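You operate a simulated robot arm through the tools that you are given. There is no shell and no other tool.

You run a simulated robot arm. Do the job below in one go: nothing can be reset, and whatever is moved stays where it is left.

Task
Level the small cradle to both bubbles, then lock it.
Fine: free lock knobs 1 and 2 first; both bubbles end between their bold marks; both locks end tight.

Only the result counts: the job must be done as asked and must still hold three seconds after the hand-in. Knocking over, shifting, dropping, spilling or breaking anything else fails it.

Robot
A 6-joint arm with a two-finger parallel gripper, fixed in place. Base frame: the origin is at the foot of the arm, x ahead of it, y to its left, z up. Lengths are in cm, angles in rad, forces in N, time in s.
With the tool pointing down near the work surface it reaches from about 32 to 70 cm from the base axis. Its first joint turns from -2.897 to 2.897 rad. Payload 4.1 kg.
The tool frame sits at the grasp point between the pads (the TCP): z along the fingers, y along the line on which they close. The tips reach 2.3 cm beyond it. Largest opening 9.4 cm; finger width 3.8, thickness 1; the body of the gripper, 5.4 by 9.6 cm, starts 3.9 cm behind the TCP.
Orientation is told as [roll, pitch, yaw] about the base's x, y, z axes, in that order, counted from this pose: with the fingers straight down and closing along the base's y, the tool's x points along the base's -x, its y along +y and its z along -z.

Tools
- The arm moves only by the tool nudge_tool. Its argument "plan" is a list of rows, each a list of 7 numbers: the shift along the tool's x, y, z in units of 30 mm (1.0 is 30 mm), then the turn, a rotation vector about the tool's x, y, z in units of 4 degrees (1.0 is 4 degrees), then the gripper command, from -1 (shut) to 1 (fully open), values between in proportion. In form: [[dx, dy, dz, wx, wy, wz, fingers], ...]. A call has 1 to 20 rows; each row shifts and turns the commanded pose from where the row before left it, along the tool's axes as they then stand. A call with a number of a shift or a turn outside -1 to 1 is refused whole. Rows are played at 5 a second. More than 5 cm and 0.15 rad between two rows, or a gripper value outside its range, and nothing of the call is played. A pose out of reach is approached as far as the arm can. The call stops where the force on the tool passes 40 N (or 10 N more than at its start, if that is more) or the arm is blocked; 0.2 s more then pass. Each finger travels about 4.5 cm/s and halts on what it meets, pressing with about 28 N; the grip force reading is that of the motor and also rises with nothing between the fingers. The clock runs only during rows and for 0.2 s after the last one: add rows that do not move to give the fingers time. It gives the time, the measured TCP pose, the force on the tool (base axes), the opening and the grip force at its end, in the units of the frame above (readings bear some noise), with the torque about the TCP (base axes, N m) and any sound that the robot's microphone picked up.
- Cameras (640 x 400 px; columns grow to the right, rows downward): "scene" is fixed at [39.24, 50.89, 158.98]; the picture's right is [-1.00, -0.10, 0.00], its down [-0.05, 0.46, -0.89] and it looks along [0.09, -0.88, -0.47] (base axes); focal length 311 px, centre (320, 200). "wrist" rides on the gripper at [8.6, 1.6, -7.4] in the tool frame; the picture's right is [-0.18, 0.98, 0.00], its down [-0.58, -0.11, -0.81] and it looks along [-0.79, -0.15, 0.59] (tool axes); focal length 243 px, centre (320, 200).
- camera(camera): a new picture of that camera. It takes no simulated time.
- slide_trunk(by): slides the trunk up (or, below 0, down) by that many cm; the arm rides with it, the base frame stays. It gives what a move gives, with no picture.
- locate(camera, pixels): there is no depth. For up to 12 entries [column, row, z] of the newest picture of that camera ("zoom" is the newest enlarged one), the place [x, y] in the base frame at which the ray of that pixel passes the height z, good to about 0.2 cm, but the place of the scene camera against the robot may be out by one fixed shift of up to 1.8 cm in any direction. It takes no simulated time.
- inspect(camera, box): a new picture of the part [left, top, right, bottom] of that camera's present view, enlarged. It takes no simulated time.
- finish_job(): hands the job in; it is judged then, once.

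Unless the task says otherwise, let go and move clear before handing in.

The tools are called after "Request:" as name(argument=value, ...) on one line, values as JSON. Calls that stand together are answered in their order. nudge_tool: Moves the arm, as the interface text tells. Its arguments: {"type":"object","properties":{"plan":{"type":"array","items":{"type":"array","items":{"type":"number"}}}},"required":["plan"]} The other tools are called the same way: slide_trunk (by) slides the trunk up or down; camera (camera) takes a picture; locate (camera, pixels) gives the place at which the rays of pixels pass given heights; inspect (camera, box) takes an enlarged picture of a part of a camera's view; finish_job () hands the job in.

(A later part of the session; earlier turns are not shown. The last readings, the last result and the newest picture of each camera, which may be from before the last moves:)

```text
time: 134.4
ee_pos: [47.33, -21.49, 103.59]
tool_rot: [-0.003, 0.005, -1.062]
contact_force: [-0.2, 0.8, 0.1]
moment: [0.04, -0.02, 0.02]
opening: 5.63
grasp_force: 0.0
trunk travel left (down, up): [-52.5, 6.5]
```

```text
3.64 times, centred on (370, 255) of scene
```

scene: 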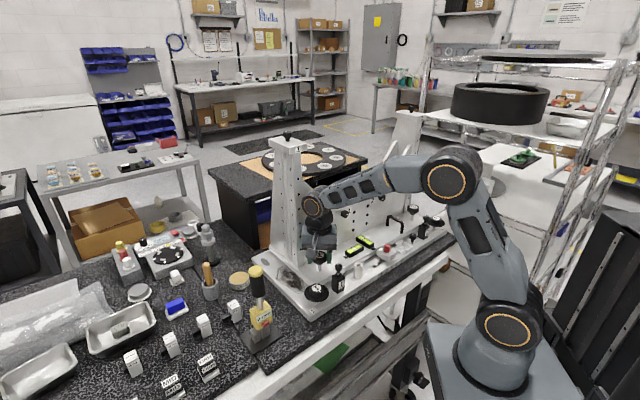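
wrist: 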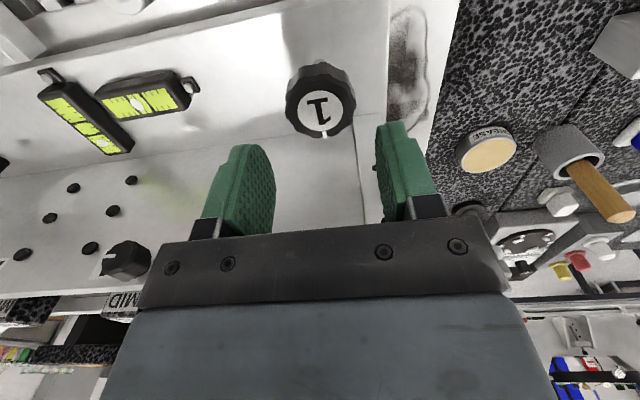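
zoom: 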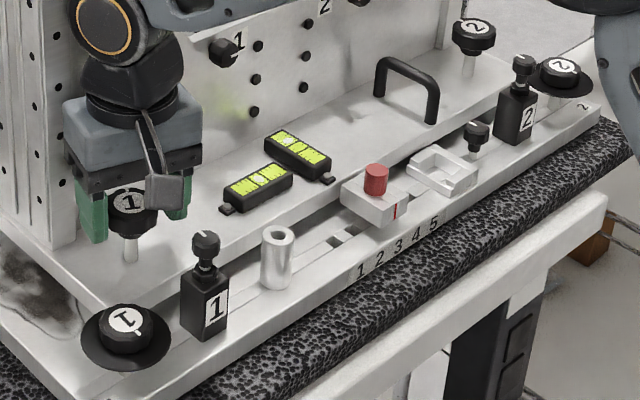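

The cradle sprang back exactly: the level strips and red button are at their original pixels, with zero load. The bubbles are now A (245,265) and B (368,102). From here I'll turn screw 1 only within yaw -0.5 to -1.2, re-gripping each time.

Request:
nudge_tool(plan=[[0, 0.06, 0, 0, 0, -1, 0.2], [0, 0, 0, 0, 0, -1, 0.2], [0, 0, 0, 0, 0, -1, 0.2], [0, 0, 0, 0, 0, -1, 0.2], [0, 0, 0, 0, 0, -1, 0.2], [0, 0, 0, 0, 0, -1, 0.2], [0, 0, 0, 0, 0, -1, 0.2], [0, 0, 0, 0, 0, -1, 0.2], [0, 0, 0, 0, 0, 0, -0.3], [0, 0, 0, 0, 0, 0, -1], [0, 0, 0, 0, 0, 0, -1]])

Request:
nudge_tool(plan=[[0, 0, 0, 0, 0, 1, -1], [0, 0, 0, 0, 0, 1, -1], [0, 0, 0, 0, 0, 1, -1], [0, 0, 0, 0, 0, 1, -1], [0, 0, 0, 0, 0, 1, -1], [0, 0, 0, 0, 0, 0, -1]])

Request:
nudge_tool(plan=[[0, 0, 0, 0, 0, 1, -1], [0, 0, 0, 0, 0, 1, -1], [0, 0, 0, 0, 0, 1, -1], [0, 0, 0, 0, 0, 1, -1], [0, 0, 0, 0, 0, 0, -1]])

Request:
inspect(camera="wrist", box=[200, 80, 440, 260])

Request:
inspect(camera="scene", box=[340, 232, 376, 258])

```text
time: 136.8
ee_pos: [47.63, -21.44, 103.58]
tool_rot: [0.001, 0.008, -0.502]
contact_force: [3.0, 5.2, -0.2]
moment: [0.24, -0.22, 0.05]
opening: 4.35
grasp_force: 44.8
trunk travel left (down, up): [-52.5, 6.5]
```

```text
time: 138.2
ee_pos: [47.6, -21.39, 103.53]
tool_rot: [-0.002, 0.005, -0.853]
contact_force: [9.3, 8.2, 15.3]
moment: [1.27, 0.24, -0.07]
opening: 4.36
grasp_force: 45.4
trunk travel left (down, up): [-52.5, 6.5]
```

```text
time: 139.4
ee_pos: [47.46, -21.32, 103.63]
tool_rot: [-0.004, 0.003, -1.134]
contact_force: [9.9, 5.8, 8.8]
moment: [0.12, -0.95, -0.07]
opening: 4.37
grasp_force: 45.2
trunk travel left (down, up): [-52.5, 6.5]
```

```text
2.22 times, centred on (320, 170) of wrist
```

zoom: 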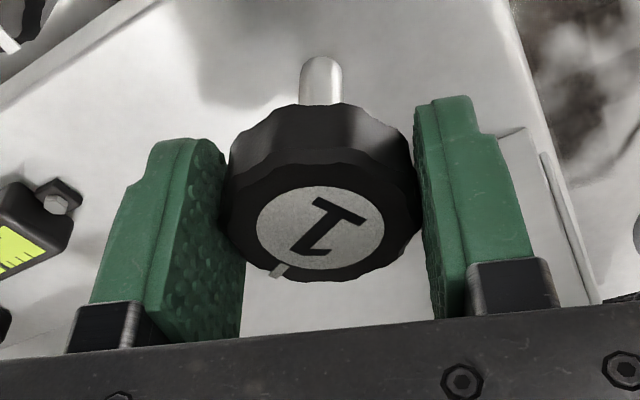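

```text
15.38 times, centred on (358, 245) of scene
```

zoom: 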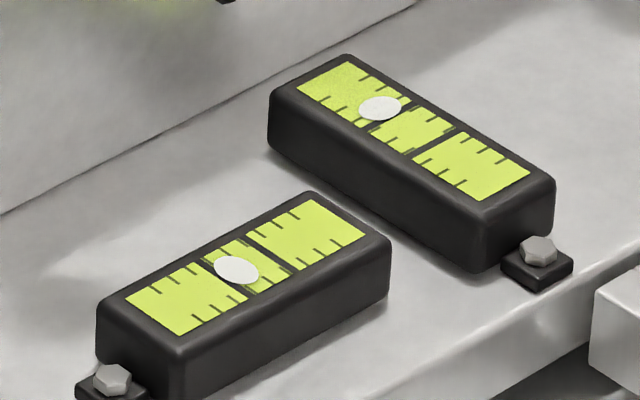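

36° CW on screw 1 moved A to (237,270) and B to (380,108). I estimate 45° more on screw 1, then about 70° on screw 2. I'll re-grip and turn another 40°.

Request:
nudge_tool(plan=[[0, 0, 0, 0, 0, 0, -0.3], [0, 0, 0, 0, 0, 0, 0.2], [0, 0, 0, 0, 0, 0, 0.2], [0, 0, 0, 0, 0, -1, 0.2], [0, 0, 0, 0, 0, -1, 0.2], [0, 0, 0, 0, 0, -1, 0.2], [0, 0, 0, 0, 0, -1, 0.2], [0, 0, 0, 0, 0, -1, 0.2], [0, 0, 0, 0, 0, -1, 0.2], [0, 0, 0, 0, 0, -1, 0.2], [0, 0, 0, 0, 0, -1, 0.2], [0, 0, 0, 0, 0, -1, 0.2], [0, 0, 0, 0, 0, 0, -0.3], [0, 0, 0, 0, 0, 0, -1], [0, 0, 0, 0, 0, 0, -1]])

Request:
nudge_tool(plan=[[0, 0, 0, 0, 0, 1, -1], [0, 0, 0, 0, 0, 1, -1], [0, 0, 0, 0, 0, 1, -1], [0, 0, 0, 0, 0, 1, -1], [0, 0, 0, 0, 0, 1, -1], [0, 0, 0, 0, 0, 0, -1]])

Request:
nudge_tool(plan=[[0, 0, 0, 0, 0, 1, -1], [0, 0, 0, 0, 0, 1, -1], [0, 0, 0, 0, 0, 1, -1], [0, 0, 0, 0, 0, 1, -1], [0, 0, 0, 0, 0, 1, -1], [0, 0, 0, 0, 0, 0, -1]])

Request:
inspect(camera="wrist", box=[200, 80, 440, 260])

Request:
inspect(camera="scene", box=[340, 232, 376, 258])

```text
time: 142.6
ee_pos: [47.62, -21.5, 103.51]
tool_rot: [0.002, 0.007, -0.503]
contact_force: [4.8, 7.9, 0.9]
moment: [0.43, -0.23, 0.06]
opening: 4.38
grasp_force: 45.0
trunk travel left (down, up): [-52.5, 6.5]
```

```text
time: 144.0
ee_pos: [47.64, -21.43, 103.54]
tool_rot: [-0.004, 0.008, -0.854]
contact_force: [5.3, 9.7, -0.9]
moment: [1.06, 0.72, -0.05]
opening: 4.33
grasp_force: 44.6
trunk travel left (down, up): [-52.5, 6.5]
```

```text
time: 145.4
ee_pos: [47.61, -21.44, 103.48]
tool_rot: [-0.007, 0.005, -1.201]
contact_force: [4.3, 8.0, -8.2]
moment: [0.62, -0.71, -0.04]
opening: 4.36
grasp_force: 45.0
trunk travel left (down, up): [-52.5, 6.5]
```

```text
2.22 times, centred on (320, 170) of wrist
```

zoom: 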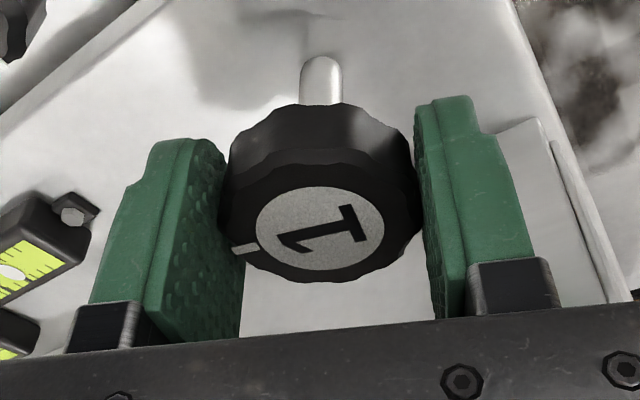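

```text
15.38 times, centred on (358, 245) of scene
```

zoom: 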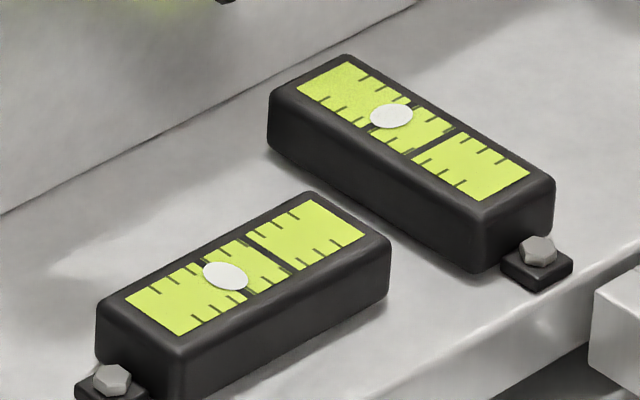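

Screw 1 is done for now: A (226,276), B (391,116). The rest should come from about 70° CW on screw 2, which moves A back and B further in. I'll release, rise, detour toward the robot side and travel to stem knob 2.

Request:
nudge_tool(plan=[[0, 0, 0, 0, 0, 0, -0.3], [0, 0, 0, 0, 0, 0, 0.2], [0, 0, 0, 0, 0, 0, 0.2], [0, 0, -1, 0, 0, 0, 0.2], [0, 0, -1, 0, 0, -1, 0.2], [0, 0, -1, 0, 0, -1, 0.2], [0, 0, 0, 0, 0, -1, 0.2], [0, 0, 0, 0, 0, -1, 0.2], [0, 0, 0, 0, 0, -1, 0.2], [0, 0, 0, 0, 0, -1, 0.2], [0.9, 0, 0, 0, 0, 0, 0.2], [0.9, 0, 0, 0, 0, 0, 0.2], [0.9, 0, 0, 0, 0, 0, 0.2], [0, 0, 0, 0, 0, 0, 0.2]])

Request:
nudge_tool(plan=[[0, -1, 0, 0, 0, 0, 0.2], [0, -1, 0, 0, 0, 0, 0.2], [0, -1, 0, 0, 0, 0, 0.2], [0, -1, 0, 0, 0, 0, 0.2], [0, -1, 0, 0, 0, 0, 0.2], [0, -1, 0, 0, 0, 0, 0.2], [0, -1, 0, 0, 0, 0, 0.2], [0, -1, 0, 0, 0, 0, 0.2], [0, -1, 0, 0, 0, 0, 0.2], [0, -1, 0, 0, 0, 0, 0.2], [0, -1, 0, 0, 0, 0, 0.2], [0, -1, 0, 0, 0, 0, 0.2], [0, -1, 0, 0, 0, 0, 0.2], [0, -1, 0, 0, 0, 0, 0.2], [0, -1, 0, 0, 0, 0, 0.2], [0, 0, 0, 0, 0, 0, 0.2]])

Request:
nudge_tool(plan=[[-0.9, 0, 0, 0, 0, 0, 0.2], [-0.9, 0, 0, 0, 0, 0, 0.2], [-0.85, 0, 0, 0, 0, 0, 0.2], [0, 0, 0.8, 0, 0, 0, 0.2], [0, 0, 0.7, 0, 0, 0, 0.2], [0, 0, 0, 0, 0, 0, 0.2]])

Request:
inspect(camera="wrist", box=[200, 40, 440, 220])

Request:
inspect(camera="scene", box=[340, 232, 376, 258])

```text
time: 148.4
ee_pos: [41.49, -15.96, 112.44]
tool_rot: [-0.002, 0.009, -0.781]
contact_force: [-0.6, 0.4, -0.2]
moment: [0.03, 0.02, -0.03]
opening: 5.63
grasp_force: 0.1
trunk travel left (down, up): [-52.5, 6.5]
```

```text
time: 151.8
ee_pos: [9.93, -47.69, 112.55]
tool_rot: [-0.002, 0.007, -0.781]
contact_force: [0.0, -0.6, 0.7]
moment: [0.02, 0.01, 0.03]
opening: 5.63
grasp_force: 0.2
trunk travel left (down, up): [-52.5, 6.5]
```

```text
time: 153.2
ee_pos: [15.49, -53.17, 108.06]
tool_rot: [-0.002, 0.006, -0.781]
contact_force: [0.9, 0.2, 0.6]
moment: [0.0, 0.02, 0.03]
opening: 5.64
grasp_force: 0.0
trunk travel left (down, up): [-52.5, 6.5]
```

```text
2.22 times, centred on (320, 130) of wrist
```

zoom: 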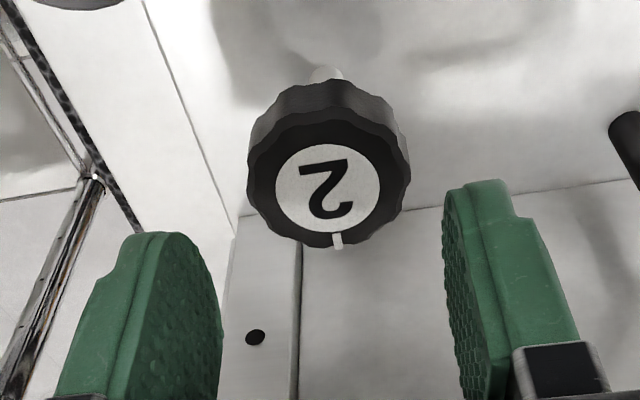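

```text
15.38 times, centred on (358, 245) of scene
```

zoom: 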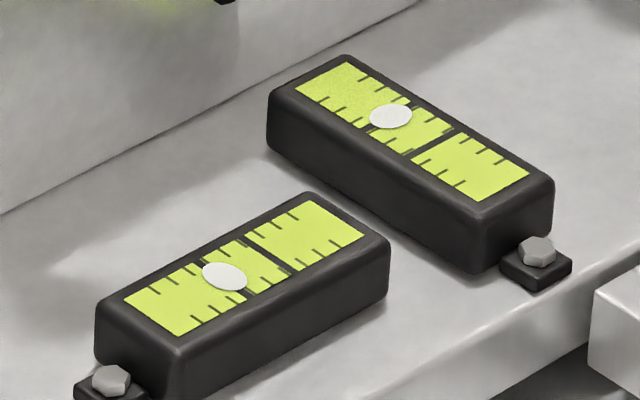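

Stem knob 2 is under the TCP, 0.2 cm to +y. I'll rotate 24° CCW first for turning room, descend and grip, then turn 24° CW at a time.

Request:
nudge_tool(plan=[[0, 0.06, 0, 0, 0, -1, 0.2], [0, 0, 0, 0, 0, -1, 0.2], [0, 0, 0, 0, 0, -1, 0.2], [0, 0, 0, 0, 0, -1, 0.2], [0, 0, 0, 0, 0, -1, 0.2], [0, 0, 0, 0, 0, -1, 0.2], [0, 0, 0.75, 0, 0, 0, 0.2], [0, 0, 0.74, 0, 0, 0, 0.2], [0, 0, 0, 0, 0, 0, 0.2]])

Request:
nudge_tool(plan=[[0, 0, 0, 0, 0, 0, -0.3], [0, 0, 0, 0, 0, 0, -1], [0, 0, 0, 0, 0, 0, -1], [0, 0, 0, 0, 0, 1, -1], [0, 0, 0, 0, 0, 1, -1], [0, 0, 0, 0, 0, 1, -1], [0, 0, 0, 0, 0, 0, -1]])

Request:
inspect(camera="wrist", box=[200, 80, 440, 260])

Request:
inspect(camera="scene", box=[340, 232, 376, 258])

```text
time: 155.2
ee_pos: [15.7, -53.19, 103.77]
tool_rot: [0.0, 0.007, -0.363]
contact_force: [-0.3, -0.2, -0.1]
moment: [0.03, 0.0, 0.04]
opening: 5.67
grasp_force: 0.0
trunk travel left (down, up): [-52.5, 6.5]
```

```text
time: 156.8
ee_pos: [15.71, -53.12, 103.73]
tool_rot: [-0.004, 0.007, -0.574]
contact_force: [0.7, -8.2, 10.5]
moment: [1.13, 0.56, -0.08]
opening: 4.38
grasp_force: 44.8
trunk travel left (down, up): [-52.5, 6.5]
```

```text
2.22 times, centred on (320, 170) of wrist
```

zoom: 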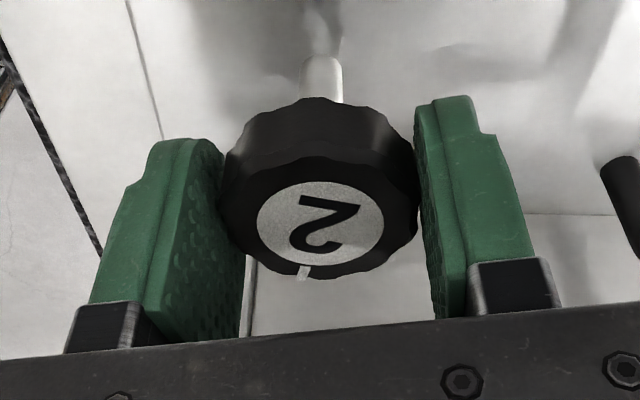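

```text
15.38 times, centred on (358, 245) of scene
```

zoom: 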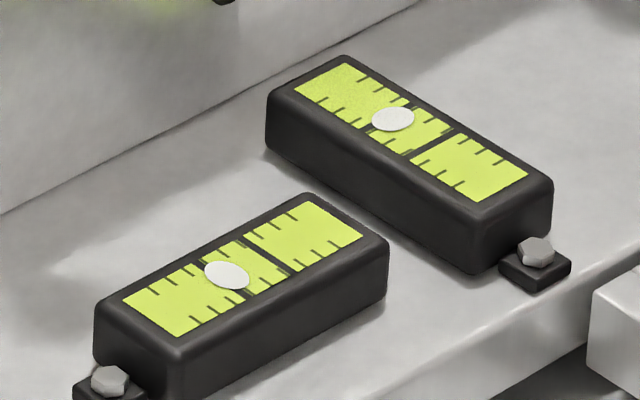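

Screw 2 is turning and both bubbles move the right way: A (228,275), B (393,118). I'll continue CW to yaw -0.78, then re-grip and repeat.

Request:
nudge_tool(plan=[[0, 0, 0, 0, 0, 1, -1], [0, 0, 0, 0, 0, 1, -1], [0, 0, 0, 0, 0, 1, -1], [0, 0, 0, 0, 0, 0, -1], [0, 0, 0, 0, 0, 0, -0.3], [0, 0, 0, 0, 0, 0, 0.2], [0, 0, 0, 0, 0, 0, 0.2], [0, 0, 0, 0, 0, -1, 0.2], [0, 0, 0, 0, 0, -1, 0.2], [0, 0, 0, 0, 0, -1, 0.2], [0, 0, 0, 0, 0, -1, 0.2], [0, 0, 0, 0, 0, -1, 0.2], [0, 0, 0, 0, 0, -1, 0.2], [0, 0, 0, 0, 0, 0, -0.3], [0, 0, 0, 0, 0, 0, -1], [0, 0, 0, 0, 0, 0, -1]])

Request:
nudge_tool(plan=[[0, 0, 0, 0, 0, 1, -1], [0, 0, 0, 0, 0, 1, -1], [0, 0, 0, 0, 0, 1, -1], [0, 0, 0, 0, 0, 1, -1], [0, 0, 0, 0, 0, 1, -1], [0, 0, 0, 0, 0, 1, -1], [0, 0, 0, 0, 0, 0, -1]])

Request:
inspect(camera="wrist", box=[200, 80, 440, 260])

Request:
inspect(camera="scene", box=[340, 232, 376, 258])

```text
time: 160.2
ee_pos: [15.63, -53.13, 103.6]
tool_rot: [0.001, 0.006, -0.363]
contact_force: [-0.9, -0.7, 0.7]
moment: [-0.24, -0.02, 0.07]
opening: 4.37
grasp_force: 44.3
trunk travel left (down, up): [-52.5, 6.5]
```

```text
time: 161.8
ee_pos: [15.85, -53.23, 103.68]
tool_rot: [-0.002, 0.007, -0.783]
contact_force: [-2.5, 0.0, -0.9]
moment: [0.79, -0.65, -0.03]
opening: 4.39
grasp_force: 45.1
trunk travel left (down, up): [-52.5, 6.5]
```

```text
2.22 times, centred on (320, 170) of wrist
```

zoom: 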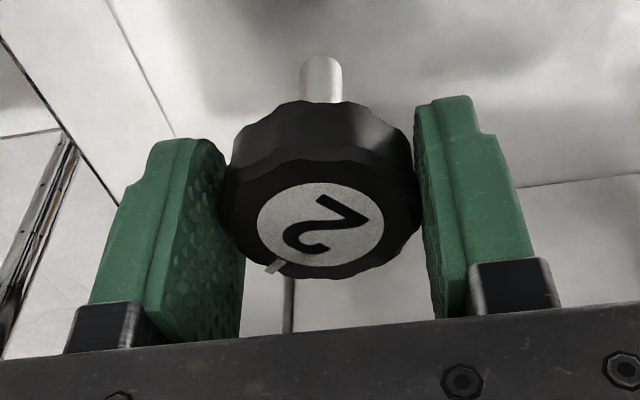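

```text
15.38 times, centred on (358, 245) of scene
```

zoom: 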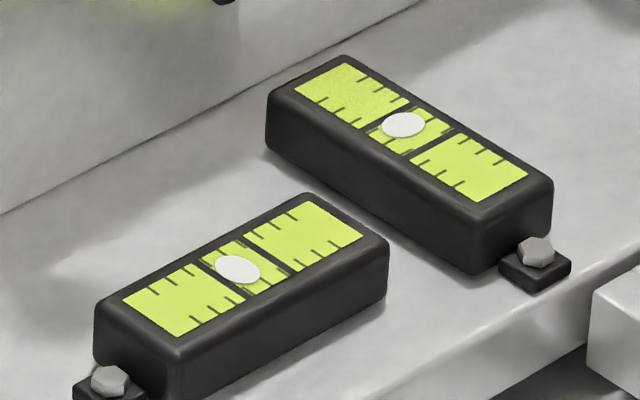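

A is now at (238,268), almost centred, and B at (404,124). I estimate 22° more on screw 2 and about 10° on screw 1. I'll re-grip and turn 22°.

Request:
nudge_tool(plan=[[0, 0, 0, 0, 0, 0, -0.3], [0, 0, 0, 0, 0, 0, 0.2], [0, 0, 0, 0, 0, 0, 0.2], [0, 0, 0, 0, 0, -1, 0.2], [0, 0, 0, 0, 0, -1, 0.2], [0, 0, 0, 0, 0, -1, 0.2], [0, 0, 0, 0, 0, -1, 0.2], [0, 0, 0, 0, 0, -1, 0.2], [0, 0, 0, 0, 0, -1, 0.2], [0, 0, 0, 0, 0, 0, -0.3], [0, 0, 0, 0, 0, 0, -1], [0, 0, 0, 0, 0, 0, -1]])

Request:
nudge_tool(plan=[[0, 0, 0, 0, 0, 1, -1], [0, 0, 0, 0, 0, 1, -1], [0, 0, 0, 0, 0, 1, -1], [0, 0, 0, 0, 0, 1, -1], [0, 0, 0, 0, 0, 1, -1], [0, 0, 0, 0, 0, 0.5, -1], [0, 0, 0, 0, 0, 0, -1]])

Request:
inspect(camera="scene", box=[340, 232, 376, 258])

Request:
inspect(camera="scene", box=[347, 242, 363, 254])

Request:
inspect(camera="scene", box=[356, 233, 374, 247])

```text
time: 164.4
ee_pos: [15.74, -53.24, 103.7]
tool_rot: [0.0, 0.007, -0.363]
contact_force: [-1.4, -2.5, -0.4]
moment: [-0.21, 0.04, 0.06]
opening: 4.39
grasp_force: 44.4
trunk travel left (down, up): [-52.5, 6.5]
```

```text
time: 166.0
ee_pos: [15.78, -53.2, 103.72]
tool_rot: [-0.001, 0.007, -0.749]
contact_force: [2.3, -4.9, -3.1]
moment: [-0.13, -1.12, -0.04]
opening: 4.37
grasp_force: 44.9
trunk travel left (down, up): [-52.5, 6.5]
```

```text
15.38 times, centred on (358, 245) of scene
```

zoom: 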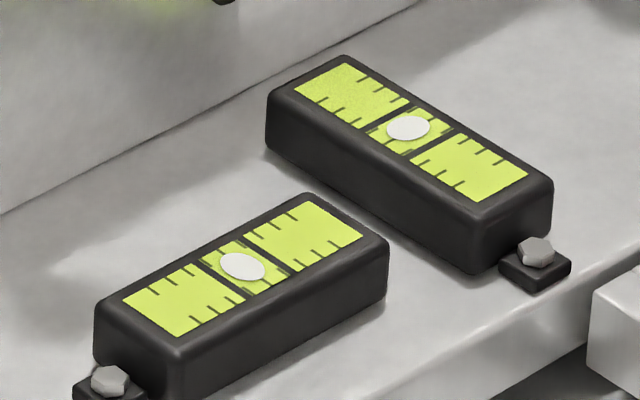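

```text
16.00 times, centred on (355, 248) of scene
```

zoom: 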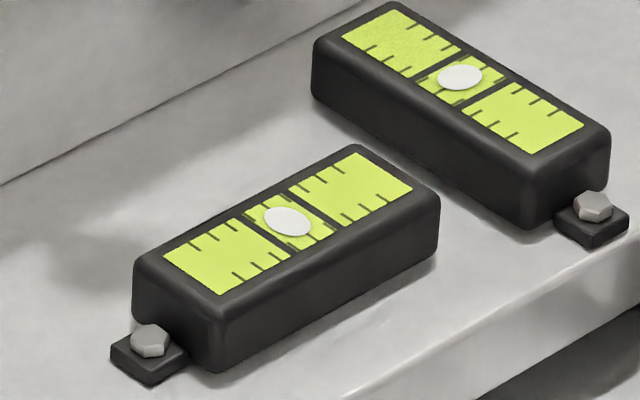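

```text
16.00 times, centred on (365, 240) of scene
```

zoom: 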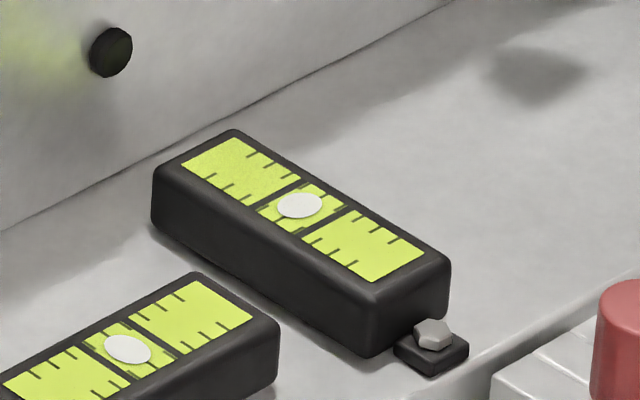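

Both bubbles are now between the bold marks: A (243,267) centred, B (408,129) slightly to the far side. I'll nudge screw 2 another 4°, then trim screw 1 about 8°.

Request:
nudge_tool(plan=[[0, 0, 0, 0, 0, 1, -1], [0, 0, 0, 0, 0, 0, -1], [0, 0, 0, 0, 0, 0, -0.3], [0, 0, 0, 0, 0, 0, 0.2], [0, 0, 0, 0, 0, 0, 0.2], [0, 0, -0.9, 0, 0, 0, 0.2], [0, 0, -1, 0, 0, 0, 0.2], [0, 0, -1, 0, 0, 0, 0.2], [0.9, 0, 0, 0, 0, 0, 0.2], [0.9, 0, 0, 0, 0, 0, 0.2], [0.9, 0, 0, 0, 0, 0, 0.2], [0, 0, 0, 0, 0, 0, 0.2]])

Request:
inspect(camera="scene", box=[340, 232, 376, 258])

Request:
camera(camera="wrist")

```text
time: 168.6
ee_pos: [10.16, -47.38, 112.64]
tool_rot: [-0.005, 0.006, -0.817]
contact_force: [-1.0, -0.7, 0.2]
moment: [-0.03, -0.01, 0.02]
opening: 5.6
grasp_force: 0.1
trunk travel left (down, up): [-52.5, 6.5]
```

```text
15.38 times, centred on (358, 245) of scene
```

zoom: 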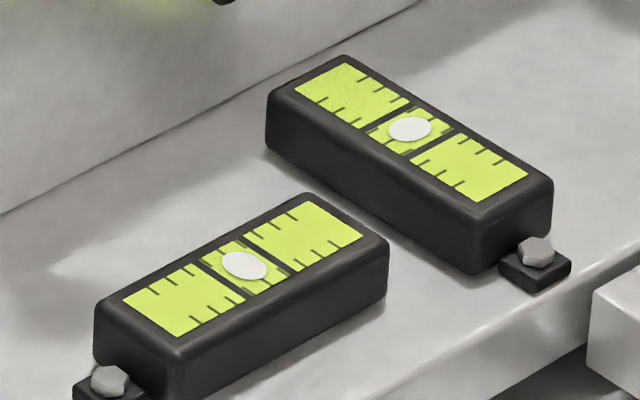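

```text
taken
```

wrist: 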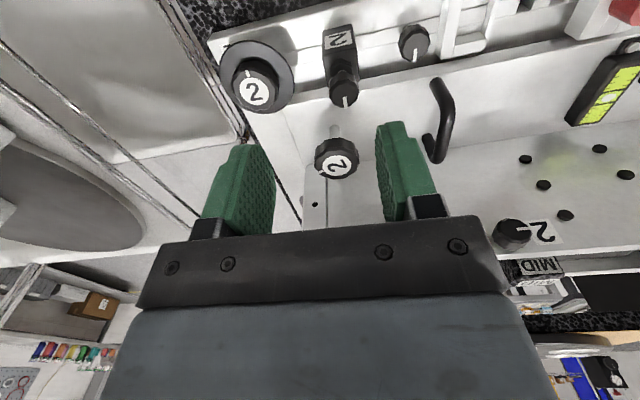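

A (244,266) and B (409,129.5) look good. On the way back to screw 1 I'll stop over the levels for a closer top view with the wrist camera.

Request:
nudge_tool(plan=[[0, 1, 0, 0, 0, -0.45, 0.2], [0, 1, 0, 0, 0, 0, 0.2], [0, 1, 0, 0, 0, 0, 0.2], [0, 1, 0, 0, 0, 0, 0.2], [0, 1, 0, 0, 0, 0, 0.2], [0, 1, 0, 0, 0, 0, 0.2], [0, 1, 0, 0, 0, 0, 0.2], [0, 1, 0, 0, 0, 0, 0.2], [0, 0, 0, 0, 0, 0, 0.2]])

Request:
camera(camera="wrist")

Request:
inspect(camera="wrist", box=[280, 70, 400, 160])

```text
time: 170.6
ee_pos: [27.42, -30.38, 112.38]
tool_rot: [-0.003, 0.006, -0.787]
contact_force: [0.3, -0.1, 0.2]
moment: [0.01, 0.01, -0.01]
opening: 5.63
grasp_force: 0.1
trunk travel left (down, up): [-52.5, 6.5]
```

```text
taken
```

wrist: 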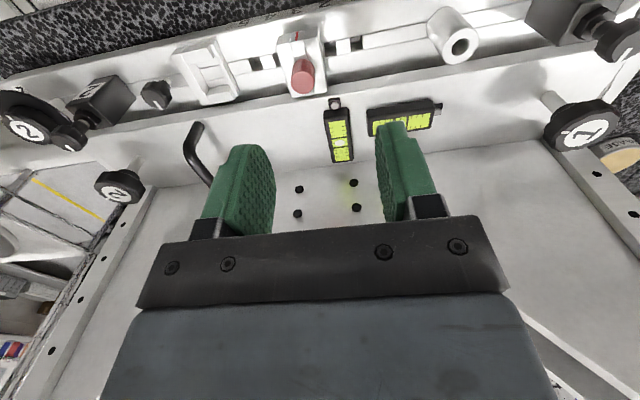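

```text
4.44 times, centred on (340, 115) of wrist
```

zoom: 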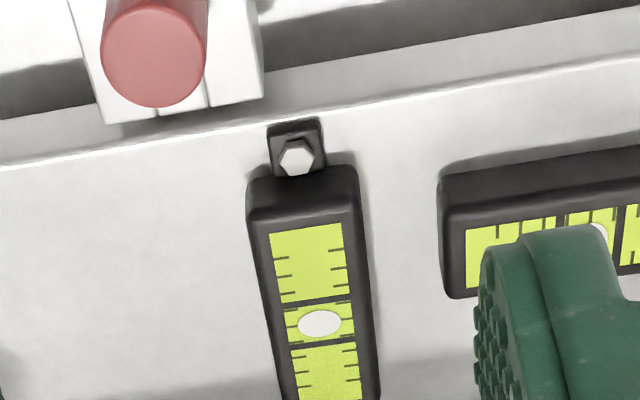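

From above, B's bubble (320,323) is centred between its bold lines at rows 303 and 345. I'll move a little further to view A.

Request:
nudge_tool(plan=[[0, 0.8, 0, 0, 0, 0, 0.2], [0, 0.8, 0, 0, 0, 0, 0.2], [0, 0, 0, 0, 0, 0, 0.2]])

Request:
inspect(camera="wrist", box=[270, 70, 390, 160])

Request:
inspect(camera="wrist", box=[250, 100, 350, 160])

```text
time: 171.4
ee_pos: [30.79, -27.03, 112.31]
tool_rot: [-0.003, 0.008, -0.785]
contact_force: [-0.6, 0.3, 0.4]
moment: [-0.02, -0.04, 0.0]
opening: 5.63
grasp_force: 0.0
trunk travel left (down, up): [-52.5, 6.5]
```

```text
4.44 times, centred on (330, 115) of wrist
```

zoom: 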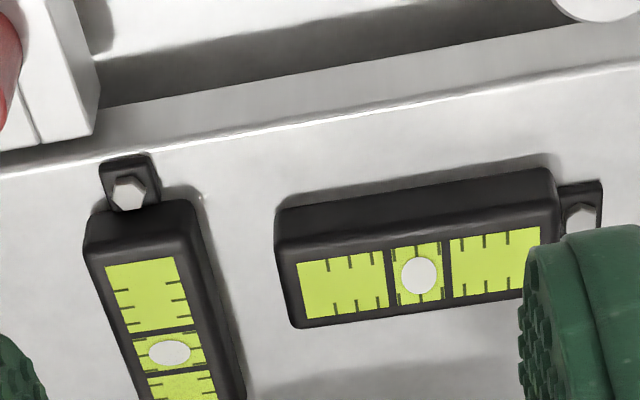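

```text
6.40 times, centred on (300, 130) of wrist
```

zoom: 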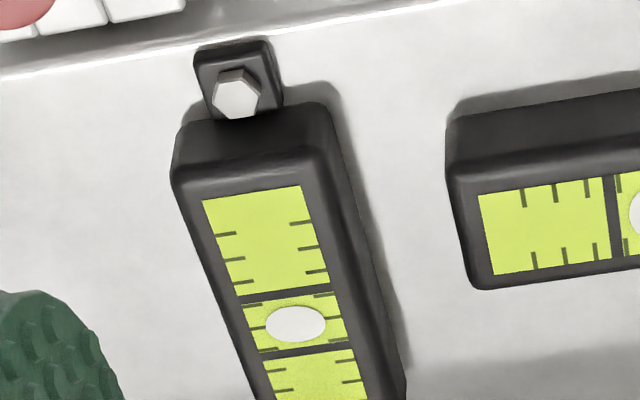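

Seen from above, A's bubble (419,276) sits midway between bold lines at 389 and 447, and B's (295,324) between its lines too. Both are level, so I'll tighten the locks now. I'll move to lock 1 and pre-rotate CCW for a long clockwise turn.

Request:
nudge_tool(plan=[[-0.1, 1, 0, 0, 0, 0, 0.2], [-0.1, 1, 0, 0, 0, 0, 0.2], [-0.1, 1, 0, 0, 0, 0, 0.2], [-0.1, 1, 0, 0, 0, 0, 0.2], [0, 1, 0, 0, 0, 0, 0.2], [0, 1, 0, 0, 0, 0, 0.2], [0, 1, 0, 0, 0, 0, 0.2], [0, 0.28, 0, 0, 0, 0, 0.2], [0, 0, 0, 0, 0, 0, 0.2]])

Request:
nudge_tool(plan=[[0, 0, 0, 0, 0, -1, 0.2], [0, 0, 0, 0, 0, -1, 0.2], [0, 0, 0, 0, 0, -1, 0.2], [0, 0, 0, 0, 0, -1, 0.2], [0, 0, 0, 0, 0, -1, 0.2], [0, 0, 0, 0, 0, -1, 0.2], [0, 0, 0, 0, 0, -1, 0.2], [0, 0, 0, 0, 0, -1, 0.2], [0, 0, 0, 0, 0, -1, 0.2], [0, 0, 0, 0, 0, -1, 0.2], [0, 0, 0, 0, 0, -1, 0.2], [0, 0, 0, 0, 0, -1, 0.2], [0, 0, 0, 0, 0, -1, 0.2], [0, 0, 0, 0, 0, -1, 0.2], [0, 0, 0, 0, 0, -1, 0.2], [0, 0, 0, 0, 0, -1, 0.2], [0, 0, 0, 0, 0, -1, 0.2], [0, 0, 0.8, 0, 0, -1, 0.2], [0, 0, 0.8, 0, 0, -1, 0.2], [0, 0, 0.8, 0, 0, -1, 0.2]])

Request:
inspect(camera="wrist", box=[200, 40, 440, 220])

```text
time: 173.4
ee_pos: [47.1, -12.34, 112.32]
tool_rot: [-0.005, 0.007, -0.785]
contact_force: [0.1, 0.4, -1.1]
moment: [0.02, 0.02, 0.02]
opening: 5.69
grasp_force: 0.2
trunk travel left (down, up): [-52.5, 6.5]
```

```text
time: 177.6
ee_pos: [47.2, -12.36, 104.86]
tool_rot: [0.006, 0.003, 0.611]
contact_force: [-1.0, 1.0, -0.6]
moment: [-0.02, 0.03, -0.02]
opening: 5.65
grasp_force: 0.1
trunk travel left (down, up): [-52.5, 6.5]
```

```text
2.22 times, centred on (320, 130) of wrist
```

zoom: 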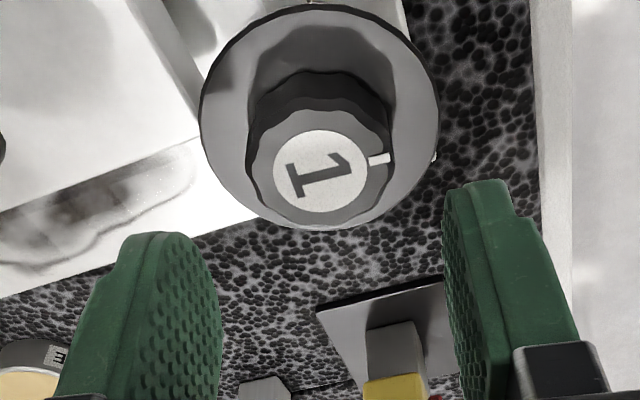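

Lock 1 is centred under the TCP. I'll descend, grip and tighten clockwise.

Request:
nudge_tool(plan=[[0, 0, 0.8, 0, 0, 0, 0.2], [0, 0, 0.73, 0, 0, 0, 0.2], [0, 0, 0, 0, 0, 0, 0], [0, 0, 0, 0, 0, 0, -0.3], [0, 0, 0, 0, 0, 0, -1], [0, 0, 0, 0, 0, 0, -1], [0, 0, 0, 0, 0, 1, -1], [0, 0, 0, 0, 0, 1, -1], [0, 0, 0, 0, 0, 1, -1], [0, 0, 0, 0, 0, 1, -1], [0, 0, 0, 0, 0, 1, -1], [0, 0, 0, 0, 0, 1, -1], [0, 0, 0, 0, 0, 1, -1], [0, 0, 0, 0, 0, 1, -1], [0, 0, 0, 0, 0, 0, -1]])

Request:
nudge_tool(plan=[[0, 0, 0, 0, 0, 1, -1], [0, 0, 0, 0, 0, 1, -1], [0, 0, 0, 0, 0, 1, -1], [0, 0, 0, 0, 0, 1, -1], [0, 0, 0, 0, 0, 1, -1], [0, 0, 0, 0, 0, 1, -1], [0, 0, 0, 0, 0, 1, -1], [0, 0, 0, 0, 0, 1, -1], [0, 0, 0, 0, 0, 0, -1]])

Request:
inspect(camera="wrist", box=[200, 80, 440, 260])

```text
time: 180.8
ee_pos: [47.1, -12.46, 100.39]
tool_rot: [0.004, 0.013, 0.051]
contact_force: [-2.3, 8.2, -32.6]
moment: [-0.2, -0.36, -0.02]
opening: 3.95
grasp_force: 45.0
trunk travel left (down, up): [-52.5, 6.5]
```

```text
time: 182.8
ee_pos: [47.13, -12.44, 100.45]
tool_rot: [-0.002, 0.009, -0.507]
contact_force: [1.1, 6.1, -24.0]
moment: [0.18, 0.7, -0.04]
opening: 3.93
grasp_force: 45.6
trunk travel left (down, up): [-52.5, 6.5]
```

```text
2.22 times, centred on (320, 170) of wrist
```

zoom: 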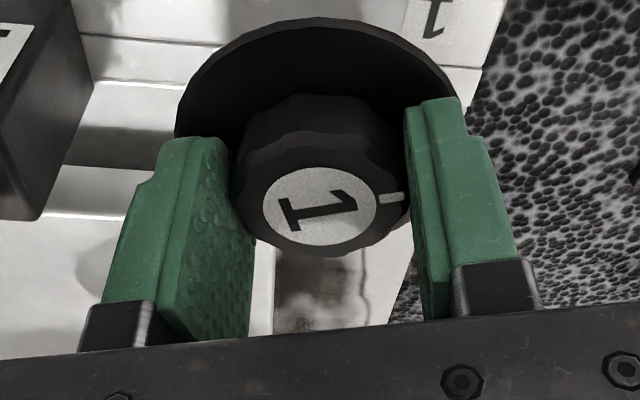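

Lock 1 is following with no slip (64° CW so far). I'll ease the z load and continue, then re-grip.

Request:
nudge_tool(plan=[[0, 0, 0.04, 0, 0, 1, -1], [0, 0, 0, 0, 0, 1, -1], [0, 0, 0, 0, 0, 1, -1], [0, 0, 0, 0, 0, 1, -1], [0, 0, 0, 0, 0, 1, -1], [0, 0, 0, 0, 0, 1, -1], [0, 0, 0, 0, 0, 1, -1], [0, 0, 0, 0, 0, 0, -1]])

Request:
nudge_tool(plan=[[0, 0, 0, 0, 0, 0, -0.3], [0, 0, 0, 0, 0, 0, 0.2], [0, 0, 0, 0, 0, 0, 0.2], [0, 0, -0.8, 0, 0, -1, 0.2], [0, 0, -0.8, 0, 0, -1, 0.2], [0, 0, 0, 0, 0, -1, 0.2], [0, 0, 0, 0, 0, -1, 0.2], [0, 0, 0, 0, 0, -1, 0.2], [0, 0, 0, 0, 0, -1, 0.2], [0, 0, 0, 0, 0, -1, 0.2], [0, 0, 0, 0, 0, -1, 0.2], [0, 0, 0, 0, 0, -1, 0.2], [0, 0, 0, 0, 0, -1, 0.2], [0, 0, 0, 0, 0, -1, 0.2], [0, 0, 0, 0, 0, -1, 0.2], [0, 0, 0, 0, 0, -1, 0.2], [0, 0, 0, 0, 0, -1, 0.2], [0, 0, 0, 0, 0, -1, 0.2], [0, 0, 0, 0, 0, -1, 0.2], [0, 0, 0, 0, 0, 0, 0.2]])

Request:
inspect(camera="wrist", box=[200, 40, 440, 220])

Request:
inspect(camera="scene", box=[340, 232, 376, 258])

```text
time: 184.6
ee_pos: [47.12, -12.28, 100.41]
tool_rot: [-0.004, 0.004, -0.995]
contact_force: [2.4, -0.3, -1.1]
moment: [0.28, 0.08, -0.02]
opening: 3.9
grasp_force: 44.5
trunk travel left (down, up): [-52.5, 6.5]
```

```text
time: 188.8
ee_pos: [47.05, -12.24, 105.16]
tool_rot: [0.003, 0.007, 0.121]
contact_force: [0.5, -0.2, -0.5]
moment: [0.03, 0.03, 0.01]
opening: 5.65
grasp_force: 0.0
trunk travel left (down, up): [-52.5, 6.5]
```

```text
2.22 times, centred on (320, 130) of wrist
```

zoom: 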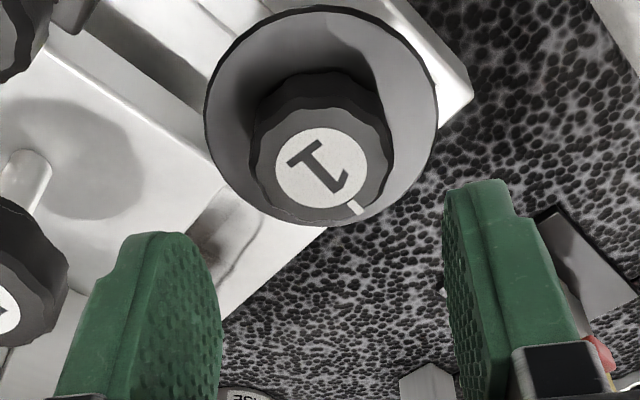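

```text
15.38 times, centred on (358, 245) of scene
```

zoom: 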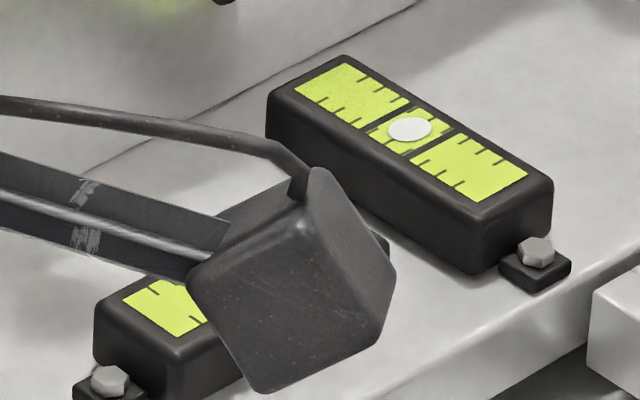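

B remains centred. About 80° CW is left on lock 1. I'll pre-rotate 16° more, grip and turn until it's tight.

Request:
nudge_tool(plan=[[0, 0, 0, 0, 0, -1, 0.2], [0, 0, 0, 0, 0, -1, 0.2], [0, 0, 0, 0, 0, -1, 0.2], [0, 0, 0, 0, 0, -1, 0.2], [0, 0, 0, 0, 0, -1, 0.2], [0, 0, 0.8, 0, 0, 0, 0.2], [0, 0, 0.82, 0, 0, 0, 0.2], [0, 0, 0, 0, 0, 0, 0], [0, 0, 0, 0, 0, 0, -0.3], [0, 0, 0, 0, 0, 0, -1], [0, 0, 0, 0, 0, 0, -1], [0, 0, 0, 0, 0, 1, -1], [0, 0, 0, 0, 0, 1, -1], [0, 0, 0, 0, 0, 1, -1], [0, 0, 0, 0, 0, 1, -1], [0, 0, 0, 0, 0, 1, -1], [0, 0, 0, 0, 0, 1, -1], [0, 0, 0, 0, 0, 0, -1]])

Request:
nudge_tool(plan=[[0, 0, 0, 0, 0, 1, -1], [0, 0, 0, 0, 0, 1, -1], [0, 0, 0, 0, 0, 1, -1], [0, 0, 0, 0, 0, 1, -1], [0, 0, 0, 0, 0, 1, -1], [0, 0, 0, 0, 0, 1, -1], [0, 0, 0, 0, 0, 0, -1]])

Request:
nudge_tool(plan=[[0, 0, 0, 0, 0, 1, -1], [0, 0, 0, 0, 0, 1, -1], [0, 0, 0, 0, 0, 1, -1], [0, 0, 0, 0, 0, 1, -1], [0, 0, 0, 0, 0, 0, -1]])

Request:
inspect(camera="wrist", box=[200, 80, 440, 260])

```text
time: 192.6
ee_pos: [46.92, -12.37, 100.34]
tool_rot: [0.005, 0.011, 0.052]
contact_force: [-8.2, 2.0, -22.2]
moment: [-0.09, -0.32, -0.06]
opening: 3.93
grasp_force: 45.3
trunk travel left (down, up): [-52.5, 6.5]
```

```text
time: 194.2
ee_pos: [46.99, -12.31, 100.36]
tool_rot: [-0.001, 0.011, -0.369]
contact_force: [-7.1, 10.6, -21.1]
moment: [0.52, 0.46, -0.09]
opening: 3.93
grasp_force: 45.2
trunk travel left (down, up): [-52.5, 6.5]
```

```text
time: 195.4
ee_pos: [47.01, -12.3, 100.24]
tool_rot: [-0.002, 0.008, -0.648]
contact_force: [-7.2, 6.9, -21.9]
moment: [0.15, -0.31, -0.06]
opening: 3.89
grasp_force: 45.1
trunk travel left (down, up): [-52.5, 6.5]
```

```text
2.22 times, centred on (320, 170) of wrist
```

zoom: 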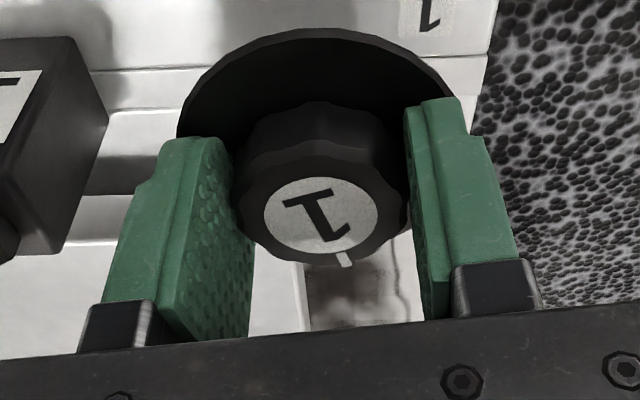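

The mark is about 15-20° short of its original tight position, with no torque yet. I'll continue until the torque rises.

Request:
nudge_tool(plan=[[0, 0, 0.03, 0, 0, 1, -1], [0, 0, 0, 0, 0, 1, -1], [0, 0, 0, 0, 0, 1, -1], [0, 0, 0, 0, 0, 0, -1]])

Request:
nudge_tool(plan=[[0, 0, 0, 0, 0, 1, -1], [0, 0, 0, 0, 0, 1, -1], [0, 0, 0, 0, 0, 0, -1]])

Request:
nudge_tool(plan=[[0, 0, 0, 0, 0, 1, -1], [0, 0, 0, 0, 0, 1, -1], [0, 0, 0, 0, 0, 0, -1]])

Request:
inspect(camera="wrist", box=[200, 80, 440, 260])

Request:
inspect(camera="scene", box=[340, 232, 376, 258])

```text
time: 196.4
ee_pos: [46.94, -12.29, 100.24]
tool_rot: [0.0, 0.005, -0.858]
contact_force: [-3.2, 7.2, -3.1]
moment: [0.94, 0.75, -0.03]
opening: 3.92
grasp_force: 45.0
trunk travel left (down, up): [-52.5, 6.5]
```

```text
time: 197.2
ee_pos: [46.95, -12.19, 100.36]
tool_rot: [-0.001, 0.003, -0.996]
contact_force: [-2.1, 9.3, 6.9]
moment: [1.04, 0.39, -0.06]
opening: 3.92
grasp_force: 45.1
trunk travel left (down, up): [-52.5, 6.5]
```

```text
time: 198.0
ee_pos: [47.06, -12.32, 100.3]
tool_rot: [-0.002, 0.001, -1.134]
contact_force: [6.5, 6.2, 11.3]
moment: [-0.43, -0.45, 1.1]
opening: 3.92
grasp_force: 44.8
trunk travel left (down, up): [-52.5, 6.5]
```

```text
2.22 times, centred on (320, 170) of wrist
```

zoom: 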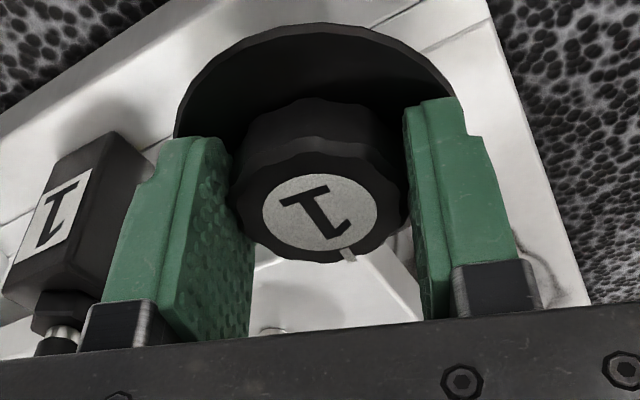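

```text
15.38 times, centred on (358, 245) of scene
```

zoom: 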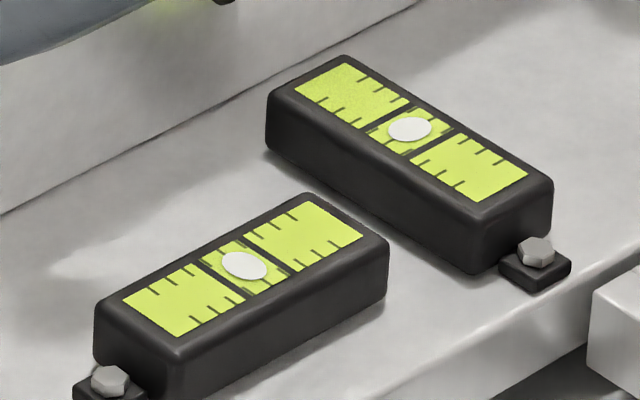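

Torque reached +1.1 N m with the mark back at its original tight direction, and the bubbles are unchanged. One more small push, then I'll release and travel to lock 2.

Request:
nudge_tool(plan=[[0, 0, 0, 0, 0, 1, -1], [0, 0, 0, 0, 0, 0, -1], [0, 0, 0, 0, 0, 0, -0.3], [0, 0, 0, 0, 0, 0, 0.2], [0, 0, 0, 0, 0, 0, 0.2], [0, 0, -1, 0, 0, 0, 0.2], [0, 0, -1, 0, 0, 0, 0.2], [0, 0, -1, 0, 0, -1, 0.2], [0, 0, -1, 0, 0, -1, 0.2], [0, 0, -0.8, 0, 0, -1, 0.2], [0, 0, 0, 0, 0, -1, 0.2], [0, 0, 0, 0, 0, -1, 0.2], [0, 0, 0, 0, 0, -1, 0.2], [0, 0, 0, 0, 0, 0, 0.2]])

Request:
inspect(camera="wrist", box=[200, 0, 440, 180])

```text
time: 201.0
ee_pos: [47.13, -12.42, 114.79]
tool_rot: [-0.003, 0.006, -0.786]
contact_force: [0.4, 0.1, 0.6]
moment: [0.0, -0.04, -0.01]
opening: 5.64
grasp_force: 0.1
trunk travel left (down, up): [-52.5, 6.5]
```

```text
2.22 times, centred on (320, 90) of wrist
```

zoom: 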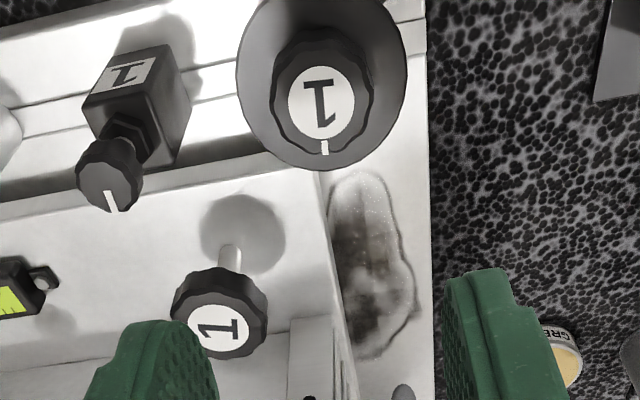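

Lock 1's mark (zoom (325,148)) is back at its original direction. I'll travel to lock 2.

Request:
nudge_tool(plan=[[0, -1, 0, 0, 0, 0, 0.2], [0, -1, 0, 0, 0, 0, 0.2], [0, -1, 0, 0, 0, 0, 0.2], [0, -1, 0, 0, 0, 0, 0.2], [0, -1, 0, 0, 0, 0, 0.2], [0, -1, 0, 0, 0, 0, 0.2], [0, -1, 0, 0, 0, 0, 0.2], [0, -1, 0, 0, 0, 0, 0.2], [0, -1, 0, 0, 0, 0, 0.2], [0, -1, 0, 0, 0, 0, 0.2], [0, -1, 0, 0, 0, 0, 0.2], [0, -1, 0, 0, 0, 0, 0.2], [0, -1, 0, 0, 0, 0, 0.2], [0, -1, 0, 0, 0, 0, 0.2], [0, -1, 0, 0, 0, 0, 0.2], [0, -1, 0, 0, 0, 0, 0.2], [0, -1, 0, 0, 0, 0, 0.2], [0, -1, 0, 0, 0, 0, 0.2], [0, -1, 0, 0, 0, 0, 0.2], [0, 0, 0, 0, 0, 0, 0.2]])

Request:
nudge_tool(plan=[[0, 0, 0, 0, 0, -1, 0.2], [0, 0, 0, 0, 0, -1, 0.2], [0, 0, 0, 0, 0, -1, 0.2], [0, 0, 0, 0, 0, -1, 0.2], [0, 0, 0, 0, 0, -1, 0.2], [0, 0, 0, 0, 0, -1, 0.2], [0, 0, 0, 0, 0, -1, 0.2], [0, 0, 0, 0, 0, -1, 0.2], [0, 0, 0, 0, 0, -1, 0.2], [0, 0, 0, 0, 0, -1, 0.2], [0, 0, 0, 0, 0, -1, 0.2], [0, 0, 0, 0, 0, -1, 0.2], [0, 0, 0.8, 0, 0, -1, 0.2], [0, 0, 0.8, 0, 0, -1, 0.2], [0, 0, 0.8, 0, 0, -1, 0.2], [0, 0, 0.85, 0, 0, -1, 0.2], [0, 0, 0, 0, 0, 0, 0.2]])

Request:
inspect(camera="wrist", box=[200, 40, 440, 220])

```text
time: 205.2
ee_pos: [6.5, -52.64, 114.76]
tool_rot: [-0.002, 0.008, -0.786]
contact_force: [0.2, 0.1, -1.2]
moment: [0.03, 0.0, -0.01]
opening: 5.63
grasp_force: 0.0
trunk travel left (down, up): [-52.5, 6.5]
```

```text
time: 208.8
ee_pos: [6.53, -52.84, 105.1]
tool_rot: [0.007, 0.004, 0.332]
contact_force: [0.0, 0.4, 0.0]
moment: [0.02, 0.01, -0.01]
opening: 5.65
grasp_force: 0.1
trunk travel left (down, up): [-52.5, 6.5]
```

```text
2.22 times, centred on (320, 130) of wrist
```

zoom: 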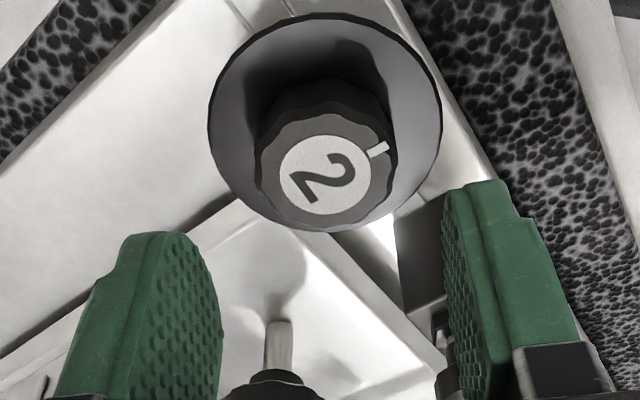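

Lock 2 is nearly centred. I'll make a small -x correction, then descend, grip and tighten clockwise.

Request:
nudge_tool(plan=[[-0.07, 0.04, 0.8, 0, 0, 0, 0.2], [0, 0, 0.83, 0, 0, 0, 0.2], [0, 0, 0, 0, 0, 0, 0], [0, 0, 0, 0, 0, 0, -0.3], [0, 0, 0, 0, 0, 0, -1], [0, 0, 0, 0, 0, 0, -1], [0, 0, 0, 0, 0, 1, -1], [0, 0, 0, 0, 0, 1, -1], [0, 0, 0, 0, 0, 1, -1], [0, 0, 0, 0, 0, 1, -1], [0, 0, 0, 0, 0, 1, -1], [0, 0, 0, 0, 0, 1, -1], [0, 0, 0, 0, 0, 1, -1], [0, 0, 0, 0, 0, 1, -1], [0, 0, 0, 0, 0, 0, -1]])

Request:
nudge_tool(plan=[[0, 0, 0, 0, 0, 1, -1], [0, 0, 0, 0, 0, 1, -1], [0, 0, 0, 0, 0, 1, -1], [0, 0, 0, 0, 0, 1, -1], [0, 0, 0, 0, 0, 1, -1], [0, 0, 0, 0, 0, 1, -1], [0, 0, 0, 0, 0, 1, -1], [0, 0, 0, 0, 0, 1, -1], [0, 0, 0, 0, 0, 0, -1]])

Request:
inspect(camera="wrist", box=[200, 80, 440, 260])

```text
time: 212.0
ee_pos: [6.84, -52.71, 100.16]
tool_rot: [0.001, 0.006, -0.23]
contact_force: [10.6, -20.3, 4.5]
moment: [-0.01, -0.45, -0.01]
opening: 3.93
grasp_force: 45.0
trunk travel left (down, up): [-52.5, 6.5]
```

```text
time: 214.0
ee_pos: [6.76, -52.74, 100.19]
tool_rot: [-0.005, 0.005, -0.786]
contact_force: [4.0, -23.9, 11.9]
moment: [0.31, 0.19, 0.0]
opening: 3.94
grasp_force: 44.7
trunk travel left (down, up): [-52.5, 6.5]
```

```text
2.22 times, centred on (320, 170) of wrist
```

zoom: 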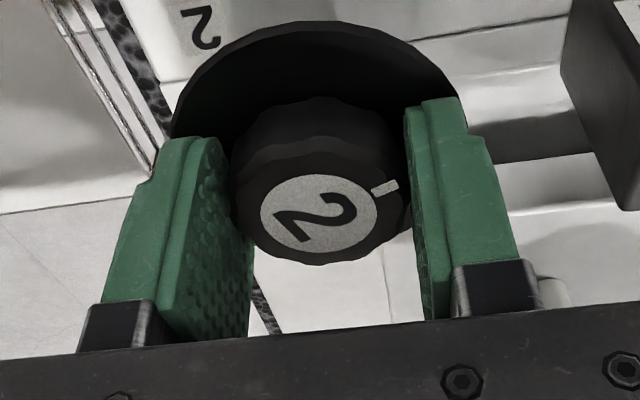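

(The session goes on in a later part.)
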